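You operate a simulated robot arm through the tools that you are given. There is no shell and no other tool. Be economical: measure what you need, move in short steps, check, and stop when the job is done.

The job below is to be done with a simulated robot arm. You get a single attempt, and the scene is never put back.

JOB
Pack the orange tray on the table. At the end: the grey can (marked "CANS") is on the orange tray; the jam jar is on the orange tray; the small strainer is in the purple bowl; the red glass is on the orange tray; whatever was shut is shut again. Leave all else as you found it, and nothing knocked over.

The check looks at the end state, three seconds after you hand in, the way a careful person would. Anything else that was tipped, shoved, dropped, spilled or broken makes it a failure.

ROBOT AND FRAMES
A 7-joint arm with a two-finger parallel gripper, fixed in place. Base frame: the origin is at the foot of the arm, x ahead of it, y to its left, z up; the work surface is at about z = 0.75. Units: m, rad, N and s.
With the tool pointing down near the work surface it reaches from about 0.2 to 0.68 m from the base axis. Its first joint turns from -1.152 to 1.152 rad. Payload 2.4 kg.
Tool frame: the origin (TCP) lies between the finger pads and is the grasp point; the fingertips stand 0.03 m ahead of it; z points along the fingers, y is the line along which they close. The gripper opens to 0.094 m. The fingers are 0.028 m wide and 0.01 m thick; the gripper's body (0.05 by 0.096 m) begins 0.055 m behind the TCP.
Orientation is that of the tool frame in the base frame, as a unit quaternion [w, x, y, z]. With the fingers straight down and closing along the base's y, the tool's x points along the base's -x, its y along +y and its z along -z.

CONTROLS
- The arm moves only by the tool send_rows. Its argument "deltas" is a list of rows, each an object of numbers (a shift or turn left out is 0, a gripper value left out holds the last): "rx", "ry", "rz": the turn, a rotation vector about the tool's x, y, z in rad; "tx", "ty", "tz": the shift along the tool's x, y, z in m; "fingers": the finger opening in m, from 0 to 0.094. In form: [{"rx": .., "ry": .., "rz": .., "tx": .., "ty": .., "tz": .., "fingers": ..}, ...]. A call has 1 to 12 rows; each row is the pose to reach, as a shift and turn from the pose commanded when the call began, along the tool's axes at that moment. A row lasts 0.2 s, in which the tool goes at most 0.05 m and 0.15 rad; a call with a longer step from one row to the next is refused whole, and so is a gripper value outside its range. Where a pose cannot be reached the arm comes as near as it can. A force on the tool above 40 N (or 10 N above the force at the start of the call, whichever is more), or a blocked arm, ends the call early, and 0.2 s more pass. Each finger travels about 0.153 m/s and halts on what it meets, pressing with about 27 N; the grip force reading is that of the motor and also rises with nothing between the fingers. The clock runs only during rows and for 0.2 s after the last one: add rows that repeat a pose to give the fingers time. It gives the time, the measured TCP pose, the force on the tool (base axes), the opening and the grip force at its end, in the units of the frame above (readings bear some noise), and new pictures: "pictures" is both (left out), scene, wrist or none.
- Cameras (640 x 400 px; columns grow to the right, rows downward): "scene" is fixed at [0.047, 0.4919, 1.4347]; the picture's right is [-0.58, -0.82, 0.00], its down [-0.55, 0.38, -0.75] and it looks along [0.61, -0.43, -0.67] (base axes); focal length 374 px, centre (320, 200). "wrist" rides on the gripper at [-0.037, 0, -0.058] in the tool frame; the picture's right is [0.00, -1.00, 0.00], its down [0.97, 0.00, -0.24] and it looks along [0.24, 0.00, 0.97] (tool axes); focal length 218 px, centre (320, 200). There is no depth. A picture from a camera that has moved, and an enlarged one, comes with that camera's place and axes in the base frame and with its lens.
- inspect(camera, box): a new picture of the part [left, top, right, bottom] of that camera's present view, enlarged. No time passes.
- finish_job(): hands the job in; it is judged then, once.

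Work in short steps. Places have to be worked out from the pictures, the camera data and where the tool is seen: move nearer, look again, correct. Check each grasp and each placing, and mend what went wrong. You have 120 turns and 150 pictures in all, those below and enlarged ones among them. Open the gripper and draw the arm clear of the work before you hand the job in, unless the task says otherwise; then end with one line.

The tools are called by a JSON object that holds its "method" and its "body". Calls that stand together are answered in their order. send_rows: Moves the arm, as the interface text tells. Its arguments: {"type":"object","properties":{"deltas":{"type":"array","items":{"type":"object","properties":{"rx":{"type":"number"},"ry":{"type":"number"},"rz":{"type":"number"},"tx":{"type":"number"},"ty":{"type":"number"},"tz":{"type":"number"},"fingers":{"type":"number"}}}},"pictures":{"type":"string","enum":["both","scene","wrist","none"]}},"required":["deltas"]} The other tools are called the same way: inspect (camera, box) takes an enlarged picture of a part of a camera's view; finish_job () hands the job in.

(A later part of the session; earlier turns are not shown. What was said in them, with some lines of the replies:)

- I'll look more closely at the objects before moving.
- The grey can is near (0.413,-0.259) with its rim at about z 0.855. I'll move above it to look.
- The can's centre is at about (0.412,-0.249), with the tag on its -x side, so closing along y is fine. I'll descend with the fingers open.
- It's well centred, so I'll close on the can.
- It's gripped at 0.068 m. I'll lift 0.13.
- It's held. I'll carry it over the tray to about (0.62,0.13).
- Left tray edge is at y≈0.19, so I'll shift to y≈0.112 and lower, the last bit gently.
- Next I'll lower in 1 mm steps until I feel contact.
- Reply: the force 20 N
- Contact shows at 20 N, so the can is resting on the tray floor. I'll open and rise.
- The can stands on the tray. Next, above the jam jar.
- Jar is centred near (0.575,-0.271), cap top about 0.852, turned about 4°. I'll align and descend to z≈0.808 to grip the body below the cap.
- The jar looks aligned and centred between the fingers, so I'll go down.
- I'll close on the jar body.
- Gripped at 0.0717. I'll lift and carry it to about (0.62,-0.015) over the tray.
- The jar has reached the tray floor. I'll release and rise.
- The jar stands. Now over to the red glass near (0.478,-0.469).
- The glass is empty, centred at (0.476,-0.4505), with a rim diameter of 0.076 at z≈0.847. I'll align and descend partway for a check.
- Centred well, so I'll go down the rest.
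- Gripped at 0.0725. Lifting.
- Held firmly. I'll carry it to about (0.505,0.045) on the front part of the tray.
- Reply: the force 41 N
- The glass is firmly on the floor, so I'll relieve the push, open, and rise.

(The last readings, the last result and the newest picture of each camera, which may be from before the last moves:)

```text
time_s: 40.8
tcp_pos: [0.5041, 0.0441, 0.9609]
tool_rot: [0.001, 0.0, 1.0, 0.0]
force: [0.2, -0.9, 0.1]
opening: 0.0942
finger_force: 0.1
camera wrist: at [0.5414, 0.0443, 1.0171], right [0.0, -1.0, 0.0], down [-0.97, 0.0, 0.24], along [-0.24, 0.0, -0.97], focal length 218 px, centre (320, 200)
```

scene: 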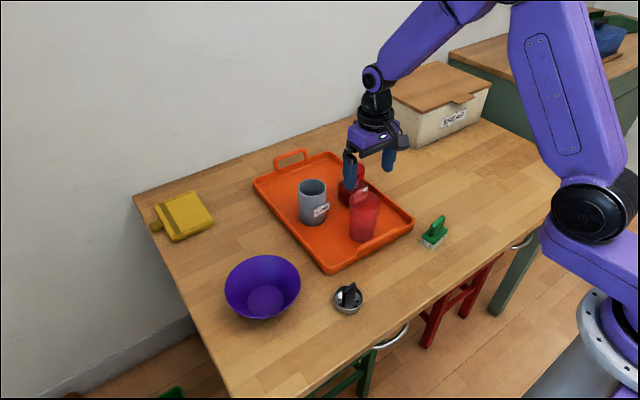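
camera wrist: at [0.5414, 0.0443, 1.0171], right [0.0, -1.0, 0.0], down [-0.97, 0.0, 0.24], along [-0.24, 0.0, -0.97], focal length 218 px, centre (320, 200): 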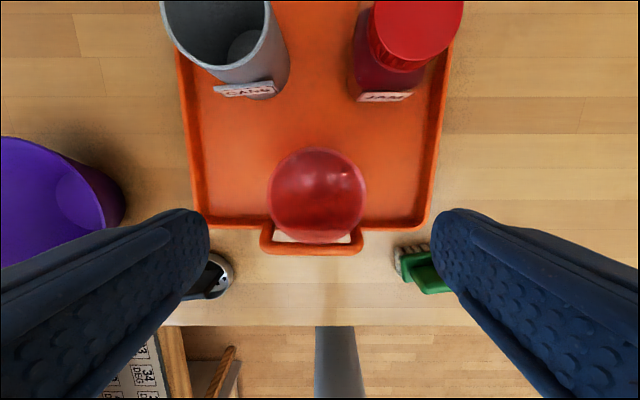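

All three stand on the tray. Now the strainer: I'll move above it, near (0.36,0.195).

{"method": "send_rows", "body": {"deltas": [{"tx": 0.03, "ty": 0.03}, {"tx": 0.06, "ty": 0.06}, {"tx": 0.09, "ty": 0.09}, {"tx": 0.12, "ty": 0.12}, {"tx": 0.145, "ty": 0.15}, {"tx": 0.145, "ty": 0.15, "tz": 0.03}, {"tx": 0.145, "ty": 0.15, "tz": 0.03}]}}

{"method": "inspect", "body": {"camera": "wrist", "box": [240, 100, 400, 260]}}

{"method": "inspect", "body": {"camera": "scene", "box": [290, 160, 430, 330]}}

```text
time_s: 42.4
tcp_pos: [0.3584, 0.195, 0.9303]
tool_rot: [0.0, 0.0, 1.0, 0.0]
force: [-0.6, -0.4, 0.0]
opening: 0.094
finger_force: 0.1
camera wrist: at [0.3954, 0.1958, 0.9867], right [0.0, -1.0, 0.0], down [-0.97, 0.0, 0.24], along [-0.24, 0.0, -0.97], focal length 218 px, centre (320, 200)
```

scene: 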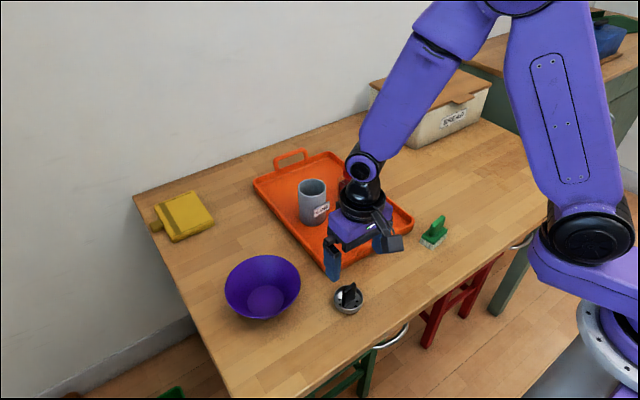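
wrist: 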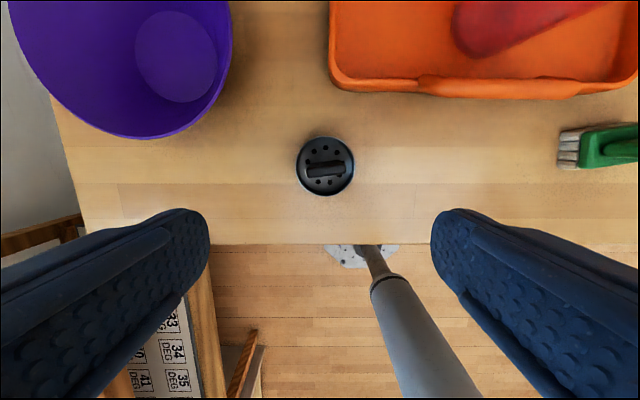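

```text
2.50 times, centred on (320, 180) of wrist
camera zoom: at [0.3954, 0.1958, 0.9867], right [0.0, -1.0, 0.0], down [-0.97, 0.0, 0.24], along [-0.24, 0.0, -0.97], focal length 546 px, centre (320, 250)
```

zoom: 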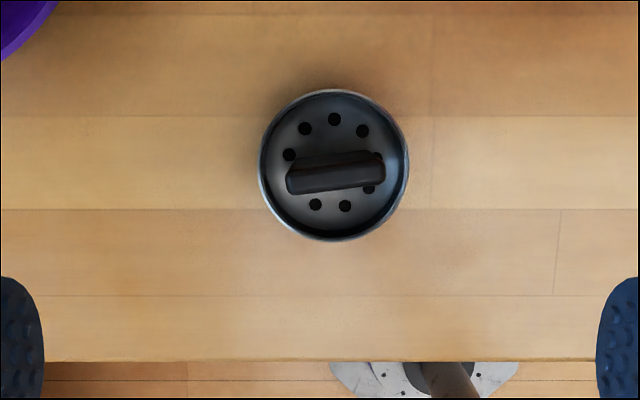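

```text
2.35 times, centred on (360, 245) of scene
camera zoom: at [0.047, 0.4919, 1.4347], right [-0.58, -0.82, 0.0], down [-0.55, 0.38, -0.75], along [0.61, -0.43, -0.67], focal length 881 px, centre (226, 94)
```

zoom: 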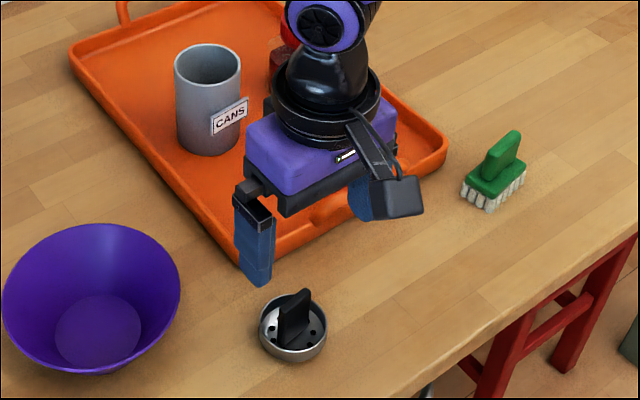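

The strainer has an upright plate handle, running roughly along y and tilted about 6°. I'll turn the gripper by about 1.46 rad so the fingers close across its thickness, moving over it at (0.375,0.19) and narrowing a bit.

{"method": "send_rows", "body": {"deltas": [{"rz": 0.146, "tx": -0.004}, {"rz": 0.292, "tx": -0.008}, {"rz": 0.438, "tx": -0.012, "ty": -0.003}, {"rz": 0.584, "tx": -0.016, "ty": -0.004}, {"rz": 0.73, "tx": -0.016, "ty": -0.004}, {"rz": 0.876, "tx": -0.016, "ty": -0.004}, {"rz": 1.022, "tx": -0.016, "ty": -0.004}, {"rz": 1.168, "tx": -0.016, "ty": -0.004}, {"rz": 1.314, "tx": -0.016, "ty": -0.004, "fingers": 0.05}, {"rz": 1.46, "tx": -0.016, "ty": -0.004, "fingers": 0.04}, {"rz": 1.46, "tx": -0.016, "ty": -0.004, "fingers": 0.04}]}}

{"method": "inspect", "body": {"camera": "wrist", "box": [230, 110, 410, 270]}}

```text
time_s: 44.8
tcp_pos: [0.3768, 0.1908, 0.9289]
tool_rot: [-0.001, 0.668, 0.744, -0.001]
force: [-0.1, 0.1, 1.1]
opening: 0.0397
finger_force: 0.0
camera wrist: at [0.3806, 0.1553, 0.9864], right [-0.99, -0.11, 0.0], down [-0.11, 0.96, 0.24], along [-0.03, 0.24, -0.97], focal length 218 px, centre (320, 200)
```

scene: 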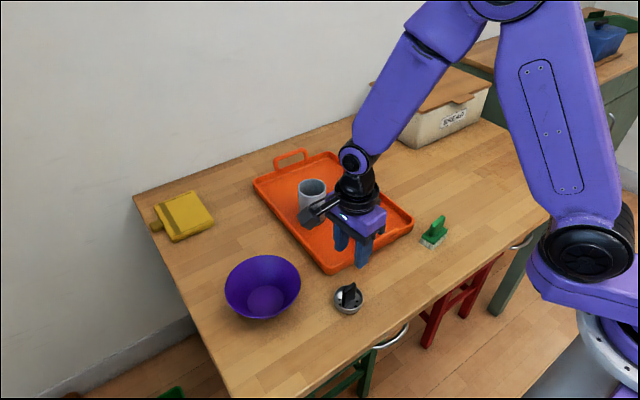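
wrist: 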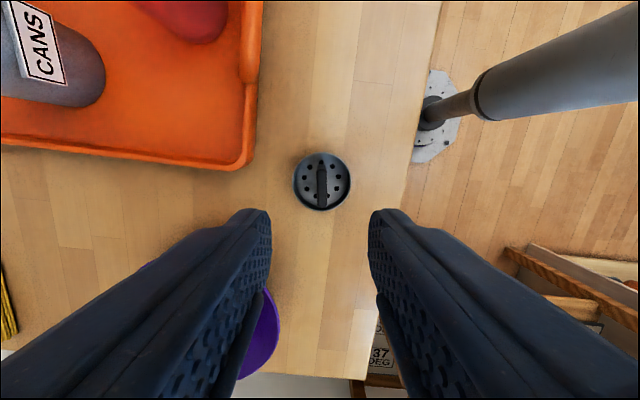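

```text
2.50 times, centred on (320, 190) of wrist
camera zoom: at [0.3806, 0.1553, 0.9864], right [-0.99, -0.11, 0.0], down [-0.11, 0.96, 0.24], along [-0.03, 0.24, -0.97], focal length 546 px, centre (320, 225)
```

zoom: 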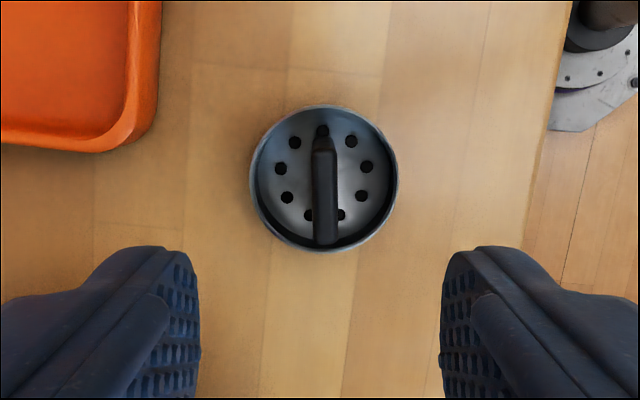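

The handle is lined up, about 2 mm off. I'll correct that, narrow to 0.03, and descend to z≈0.83 to look.

{"method": "send_rows", "body": {"deltas": [{"ty": -0.002, "tz": 0.03, "fingers": 0.03}, {"ty": -0.002, "tz": 0.06, "fingers": 0.03}, {"ty": -0.002, "tz": 0.085}, {"ty": -0.002, "tz": 0.099}, {"ty": -0.002, "tz": 0.099}]}}

{"method": "inspect", "body": {"camera": "scene", "box": [300, 230, 400, 330]}}

```text
time_s: 46.0
tcp_pos: [0.3739, 0.1926, 0.8301]
tool_rot: [0.0, 0.667, 0.745, 0.0]
force: [0.9, -1.0, -0.3]
opening: 0.03
finger_force: 0.0
camera wrist: at [0.3775, 0.1559, 0.8878], right [-0.99, -0.11, 0.0], down [-0.11, 0.96, 0.24], along [-0.03, 0.24, -0.97], focal length 218 px, centre (320, 200)
```

scene: 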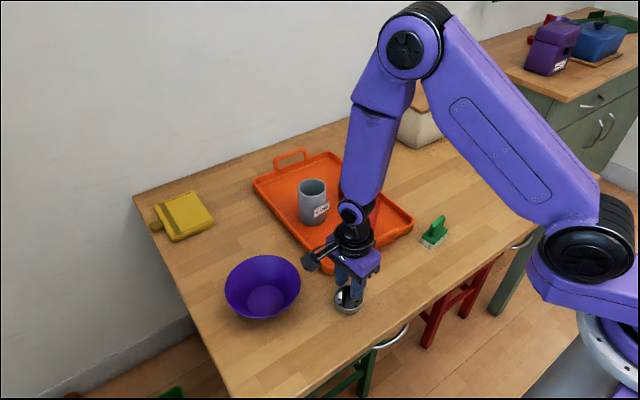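
wrist: 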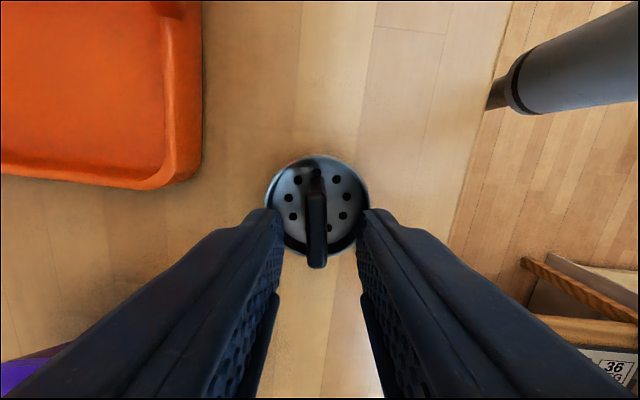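

```text
4.00 times, centred on (350, 280) of scene
camera zoom: at [0.047, 0.4919, 1.4347], right [-0.58, -0.82, 0.0], down [-0.55, 0.38, -0.75], along [0.61, -0.43, -0.67], focal length 1498 px, centre (200, -120)
```

zoom: 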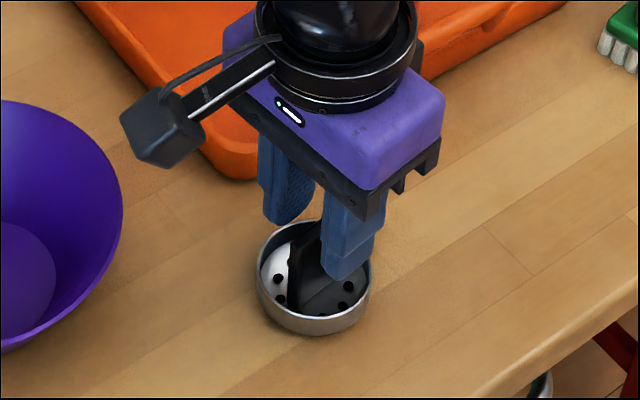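

The fingers straddle the handle. I'll descend to z≈0.803 and close.

{"method": "send_rows", "body": {"deltas": [{"tz": 0.01}, {"tz": 0.02}, {"tz": 0.026}, {"tz": 0.026}]}}

{"method": "inspect", "body": {"camera": "scene", "box": [300, 230, 400, 330]}}

```text
time_s: 47.0
tcp_pos: [0.373, 0.1916, 0.8051]
tool_rot: [0.0, 0.667, 0.745, 0.0]
force: [0.4, -0.1, 0.9]
opening: 0.0298
finger_force: 0.0
camera wrist: at [0.378, 0.1548, 0.8624], right [-0.99, -0.11, 0.0], down [-0.11, 0.96, 0.24], along [-0.03, 0.24, -0.97], focal length 218 px, centre (320, 200)
```

scene: 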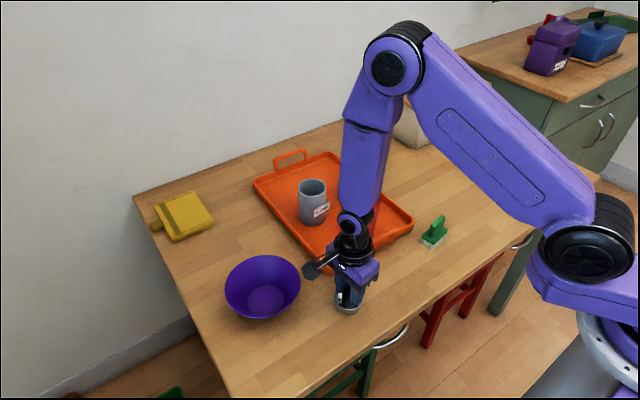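
wrist: 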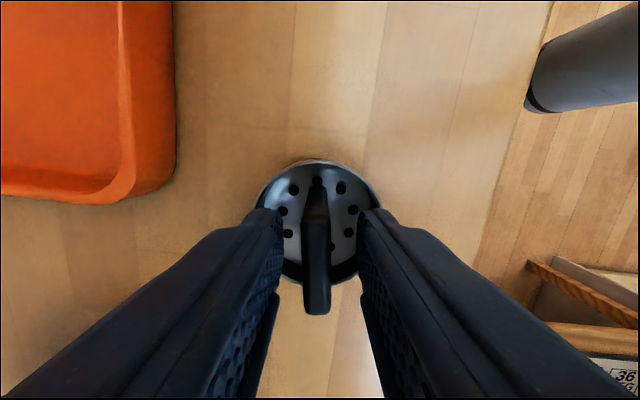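

```text
4.00 times, centred on (350, 280) of scene
camera zoom: at [0.047, 0.4919, 1.4347], right [-0.58, -0.82, 0.0], down [-0.55, 0.38, -0.75], along [0.61, -0.43, -0.67], focal length 1498 px, centre (200, -120)
```

zoom: 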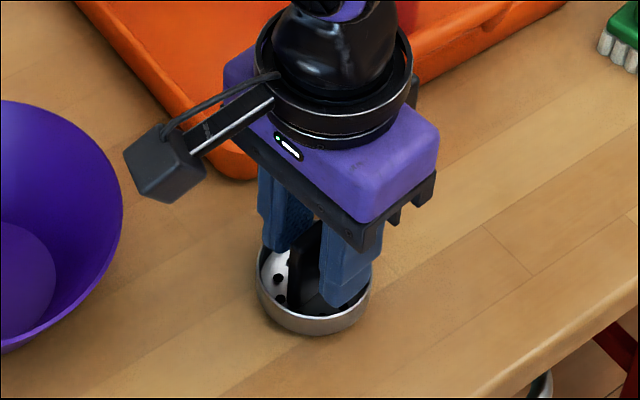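

{"method": "send_rows", "body": {"deltas": [{"fingers": 0.02}, {"fingers": 0.01}, {"fingers": 0.002}, {"fingers": 0.002}], "pictures": "none"}}

{"method": "send_rows", "body": {"deltas": [{"tz": -0.01}, {"tz": -0.04}, {"tz": -0.08}, {"tz": -0.12}, {"tz": -0.16}, {"tz": -0.16}]}}

```text
time_s: 48.0
tcp_pos: [0.3746, 0.1915, 0.806]
tool_rot: [0.0, 0.666, 0.746, 0.0]
force: [-0.1, 0.1, 1.2]
opening: 0.0122
finger_force: 27.6
```

```text
time_s: 49.4
tcp_pos: [0.3738, 0.1904, 0.9635]
tool_rot: [0.0, 0.667, 0.745, 0.0]
force: [-1.0, 0.4, -0.2]
opening: 0.0124
finger_force: 26.7
camera wrist: at [0.3786, 0.1548, 1.0214], right [-0.99, -0.11, 0.0], down [-0.11, 0.96, 0.24], along [-0.03, 0.24, -0.97], focal length 218 px, centre (320, 200)
```

scene: 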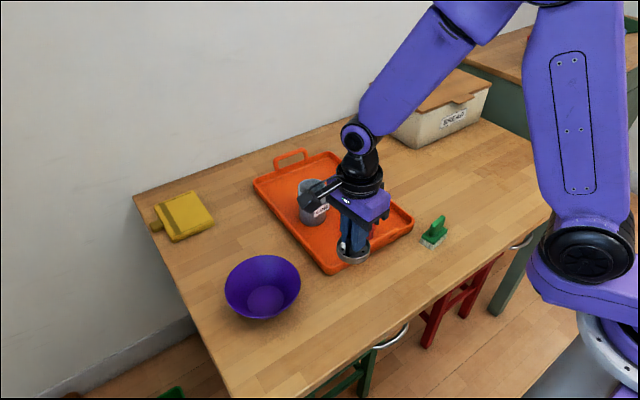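
wrist: 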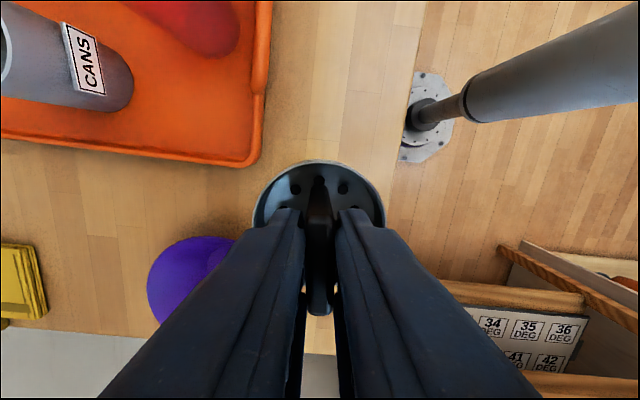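

The strainer is held by its handle. I'll carry it over the bowl centre, about (0.477,0.329).

{"method": "send_rows", "body": {"deltas": [{"tx": 0.025, "ty": 0.0236}, {"tx": 0.051, "ty": 0.047}, {"tx": 0.076, "ty": 0.071}, {"tx": 0.102, "ty": 0.094}, {"tx": 0.127, "ty": 0.118}, {"tx": 0.127, "ty": 0.118}]}}

{"method": "inspect", "body": {"camera": "scene", "box": [200, 180, 360, 340]}}

```text
time_s: 50.8
tcp_pos: [0.4775, 0.3337, 0.9655]
tool_rot: [0.0, 0.668, 0.745, 0.0]
force: [-0.7, -0.3, -0.5]
opening: 0.0123
finger_force: 27.3
camera wrist: at [0.4819, 0.2966, 1.022], right [-0.99, -0.11, 0.0], down [-0.11, 0.96, 0.24], along [-0.03, 0.24, -0.97], focal length 218 px, centre (320, 200)
```

scene: 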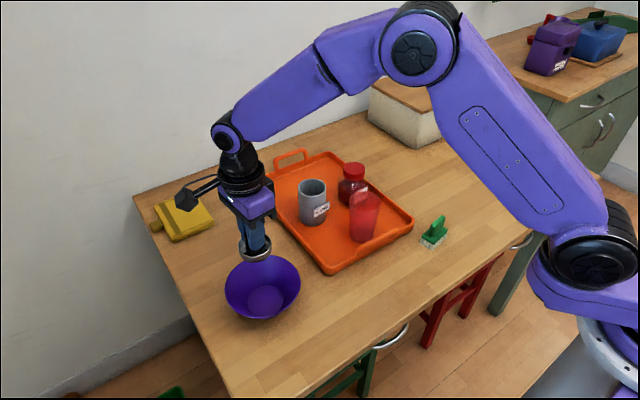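
wrist: 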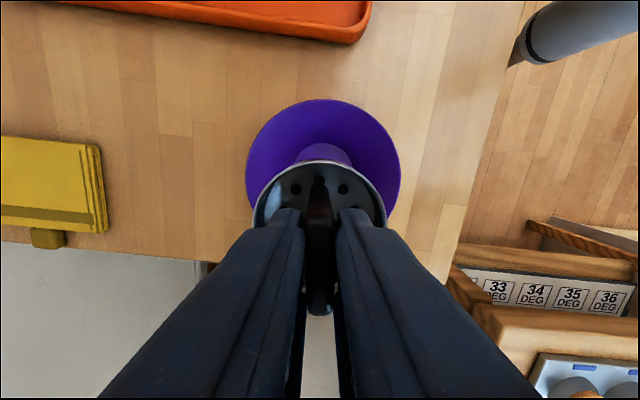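

```text
2.50 times, centred on (280, 260) of scene
camera zoom: at [0.047, 0.4919, 1.4347], right [-0.58, -0.82, 0.0], down [-0.55, 0.38, -0.75], along [0.61, -0.43, -0.67], focal length 936 px, centre (420, 50)
```

zoom: 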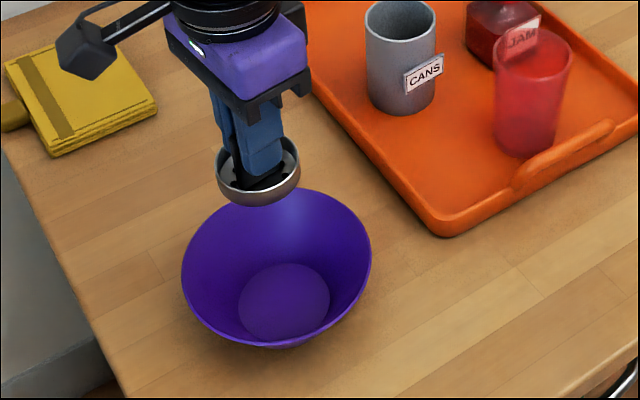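

Alignment is good, with a 4 mm correction in y. I'll lower into the bowl.

{"method": "send_rows", "body": {"deltas": [{"tx": -0.004, "tz": 0.03}, {"tx": -0.004, "tz": 0.065}, {"tx": -0.004, "tz": 0.095}, {"tx": -0.004, "tz": 0.12}, {"tx": -0.004, "tz": 0.136}, {"tx": -0.004, "tz": 0.142}]}}

{"method": "inspect", "body": {"camera": "scene", "box": [200, 180, 360, 340]}}

```text
time_s: 52.2
tcp_pos: [0.4781, 0.3275, 0.8221]
tool_rot: [0.0, 0.667, 0.745, 0.0]
force: [-1.1, 0.1, -0.7]
opening: 0.0121
finger_force: 26.9
camera wrist: at [0.4828, 0.2913, 0.8787], right [-0.99, -0.11, 0.0], down [-0.11, 0.96, 0.24], along [-0.03, 0.24, -0.97], focal length 218 px, centre (320, 200)
```

scene: 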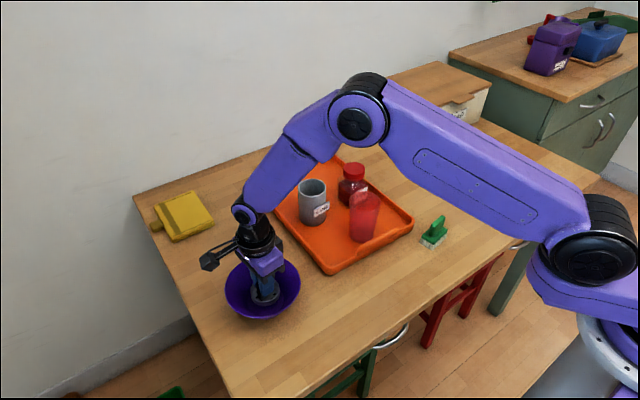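
wrist: 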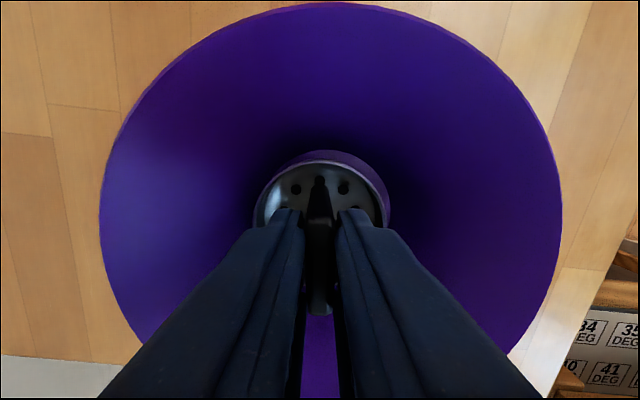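

```text
2.50 times, centred on (280, 260) of scene
camera zoom: at [0.047, 0.4919, 1.4347], right [-0.58, -0.82, 0.0], down [-0.55, 0.38, -0.75], along [0.61, -0.43, -0.67], focal length 936 px, centre (420, 50)
```

zoom: 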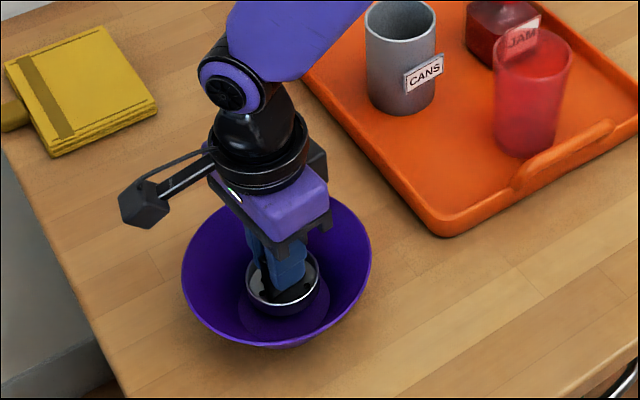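

The strainer is inside the bowl just above the floor. I'll lower gently to contact.

{"method": "send_rows", "body": {"deltas": [{"tz": 0.002}, {"tz": 0.004}, {"tz": 0.005}, {"tz": 0.006}], "pictures": "none"}}

{"method": "send_rows", "body": {"deltas": [{"tz": 0.001}, {"tz": 0.002}, {"tz": 0.003}], "pictures": "none"}}

```text
time_s: 53.2
tcp_pos: [0.4796, 0.3275, 0.8151]
tool_rot: [0.0, 0.667, 0.745, 0.0]
force: [-0.4, 0.1, -1.0]
opening: 0.0121
finger_force: 27.2
```

```text
time_s: 54.0
tcp_pos: [0.4783, 0.3268, 0.8141]
tool_rot: [0.0, 0.667, 0.745, 0.0]
force: [-0.7, -0.2, 0.1]
opening: 0.0121
finger_force: 27.6
```

{"method": "send_rows", "body": {"deltas": [{"tz": 0.001}, {"tz": 0.002}], "pictures": "wrist"}}

```text
time_s: 54.6
tcp_pos: [0.4789, 0.3272, 0.8106]
tool_rot: [0.0, 0.667, 0.745, 0.001]
force: [-1.2, -1.2, 10.3]
opening: 0.0123
finger_force: 26.9
camera wrist: at [0.4827, 0.2912, 0.8689], right [-0.99, -0.11, 0.0], down [-0.11, 0.96, 0.24], along [-0.02, 0.24, -0.97], focal length 218 px, centre (320, 200)
```

wrist: 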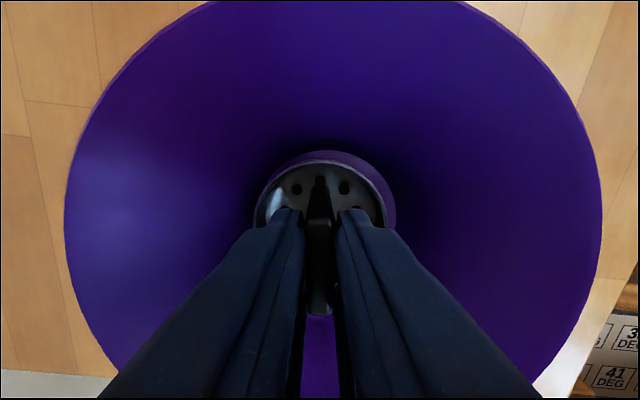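

Contact at about 10 N. I'll open modestly and rise straight up.

{"method": "send_rows", "body": {"deltas": [{"fingers": 0.02}, {"fingers": 0.03}, {"fingers": 0.03}, {"tz": -0.03}, {"tz": -0.07}, {"tz": -0.11}, {"tz": -0.15}, {"tz": -0.18}]}}

{"method": "inspect", "body": {"camera": "scene", "box": [200, 180, 360, 340]}}

```text
time_s: 56.4
tcp_pos: [0.4776, 0.3254, 0.992]
tool_rot: [0.0, 0.667, 0.745, 0.0]
force: [-0.7, 0.0, 0.3]
opening: 0.0302
finger_force: 0.1
camera wrist: at [0.4816, 0.2897, 1.0495], right [-0.99, -0.11, 0.0], down [-0.11, 0.96, 0.24], along [-0.03, 0.24, -0.97], focal length 218 px, centre (320, 200)
```

scene: 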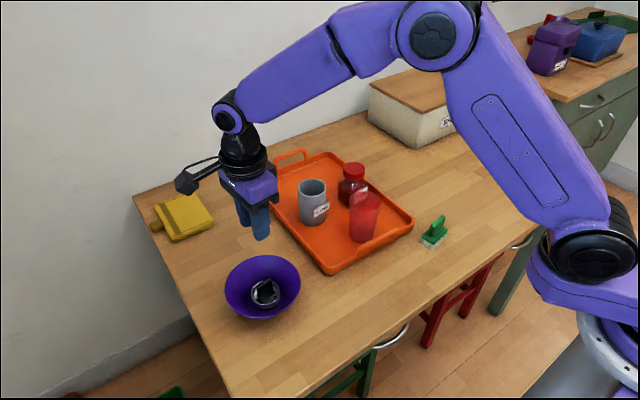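
wrist: 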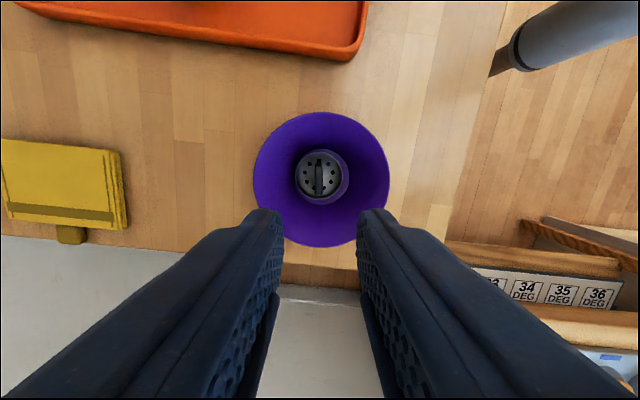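

```text
2.50 times, centred on (280, 260) of scene
camera zoom: at [0.047, 0.4919, 1.4347], right [-0.58, -0.82, 0.0], down [-0.55, 0.38, -0.75], along [0.61, -0.43, -0.67], focal length 936 px, centre (420, 50)
```

zoom: 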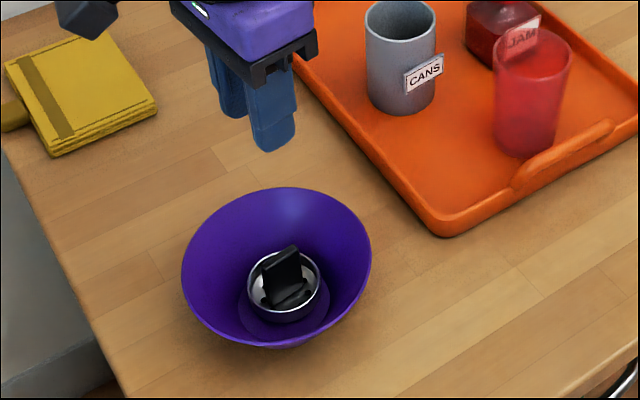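

The strainer sits flat in the bowl. I'll open the gripper and draw the arm clear for a final check.

{"method": "send_rows", "body": {"deltas": [{"tx": -0.03, "ty": -0.015, "tz": -0.02, "fingers": 0.06}, {"tx": -0.06, "ty": -0.03, "tz": -0.04, "fingers": 0.09}, {"tx": -0.1, "ty": -0.05, "tz": -0.06}, {"tx": -0.14, "ty": -0.07, "tz": -0.06}, {"tx": -0.18, "ty": -0.09, "tz": -0.06}, {"tx": -0.22, "ty": -0.11, "tz": -0.06}, {"tx": -0.26, "ty": -0.13, "tz": -0.06}, {"tx": -0.3, "ty": -0.15, "tz": -0.06}, {"tx": -0.34, "ty": -0.17, "tz": -0.06}, {"tx": -0.38, "ty": -0.17, "tz": -0.06}, {"tx": -0.42, "ty": -0.17, "tz": -0.06}, {"tx": -0.42, "ty": -0.17, "tz": -0.06}]}}

{"method": "inspect", "body": {"camera": "scene", "box": [220, 110, 480, 330]}}

```text
time_s: 59.0
tcp_pos: [0.3536, -0.1093, 1.0515]
tool_rot: [0.0, 0.666, 0.746, 0.0]
force: [-1.3, 0.7, 0.3]
opening: 0.09
finger_force: 0.0
camera wrist: at [0.358, -0.1462, 1.1095], right [-0.99, -0.11, 0.0], down [-0.11, 0.96, 0.24], along [-0.03, 0.24, -0.97], focal length 218 px, centre (320, 200)
```

scene: 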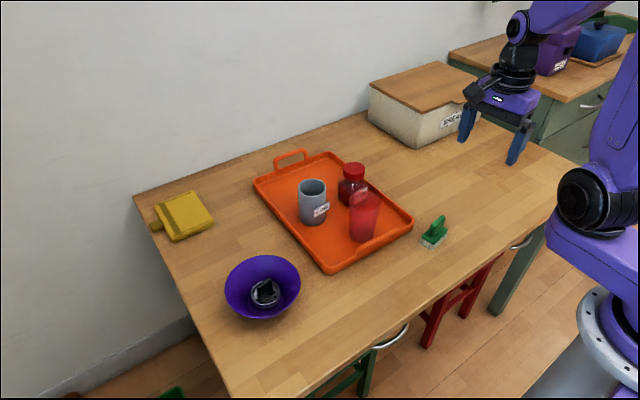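
wrist: 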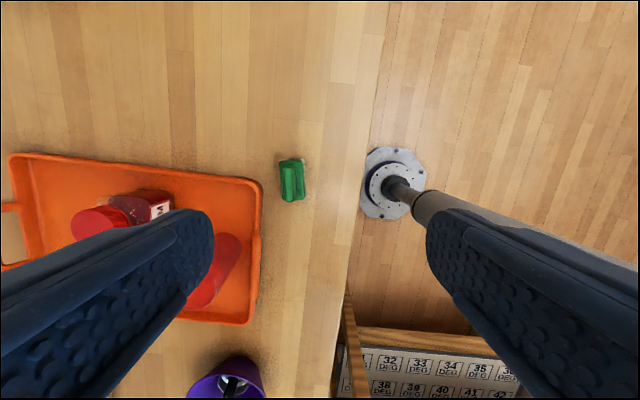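

```text
1.82 times, centred on (350, 220) of scene
camera zoom: at [0.047, 0.4919, 1.4347], right [-0.58, -0.82, 0.0], down [-0.55, 0.38, -0.75], along [0.61, -0.43, -0.67], focal length 681 px, centre (266, 164)
```

zoom: 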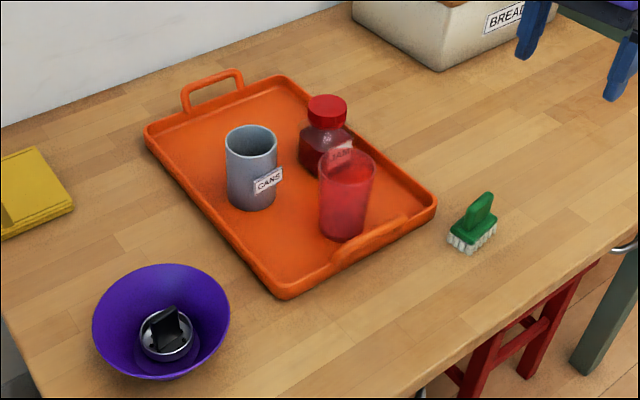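

Everything is upright and in place, the bread box is still shut, and the arm is clear with the gripper open, so I'm handing in.

{"method": "finish_job", "body": {}}

```text
The job is handed in.
```

The job is done and handed in: the grey can, jam jar and red glass stand on the orange tray, the strainer is in the purple bowl, nothing was opened, and nothing else looked moved or knocked over in the last pictures.
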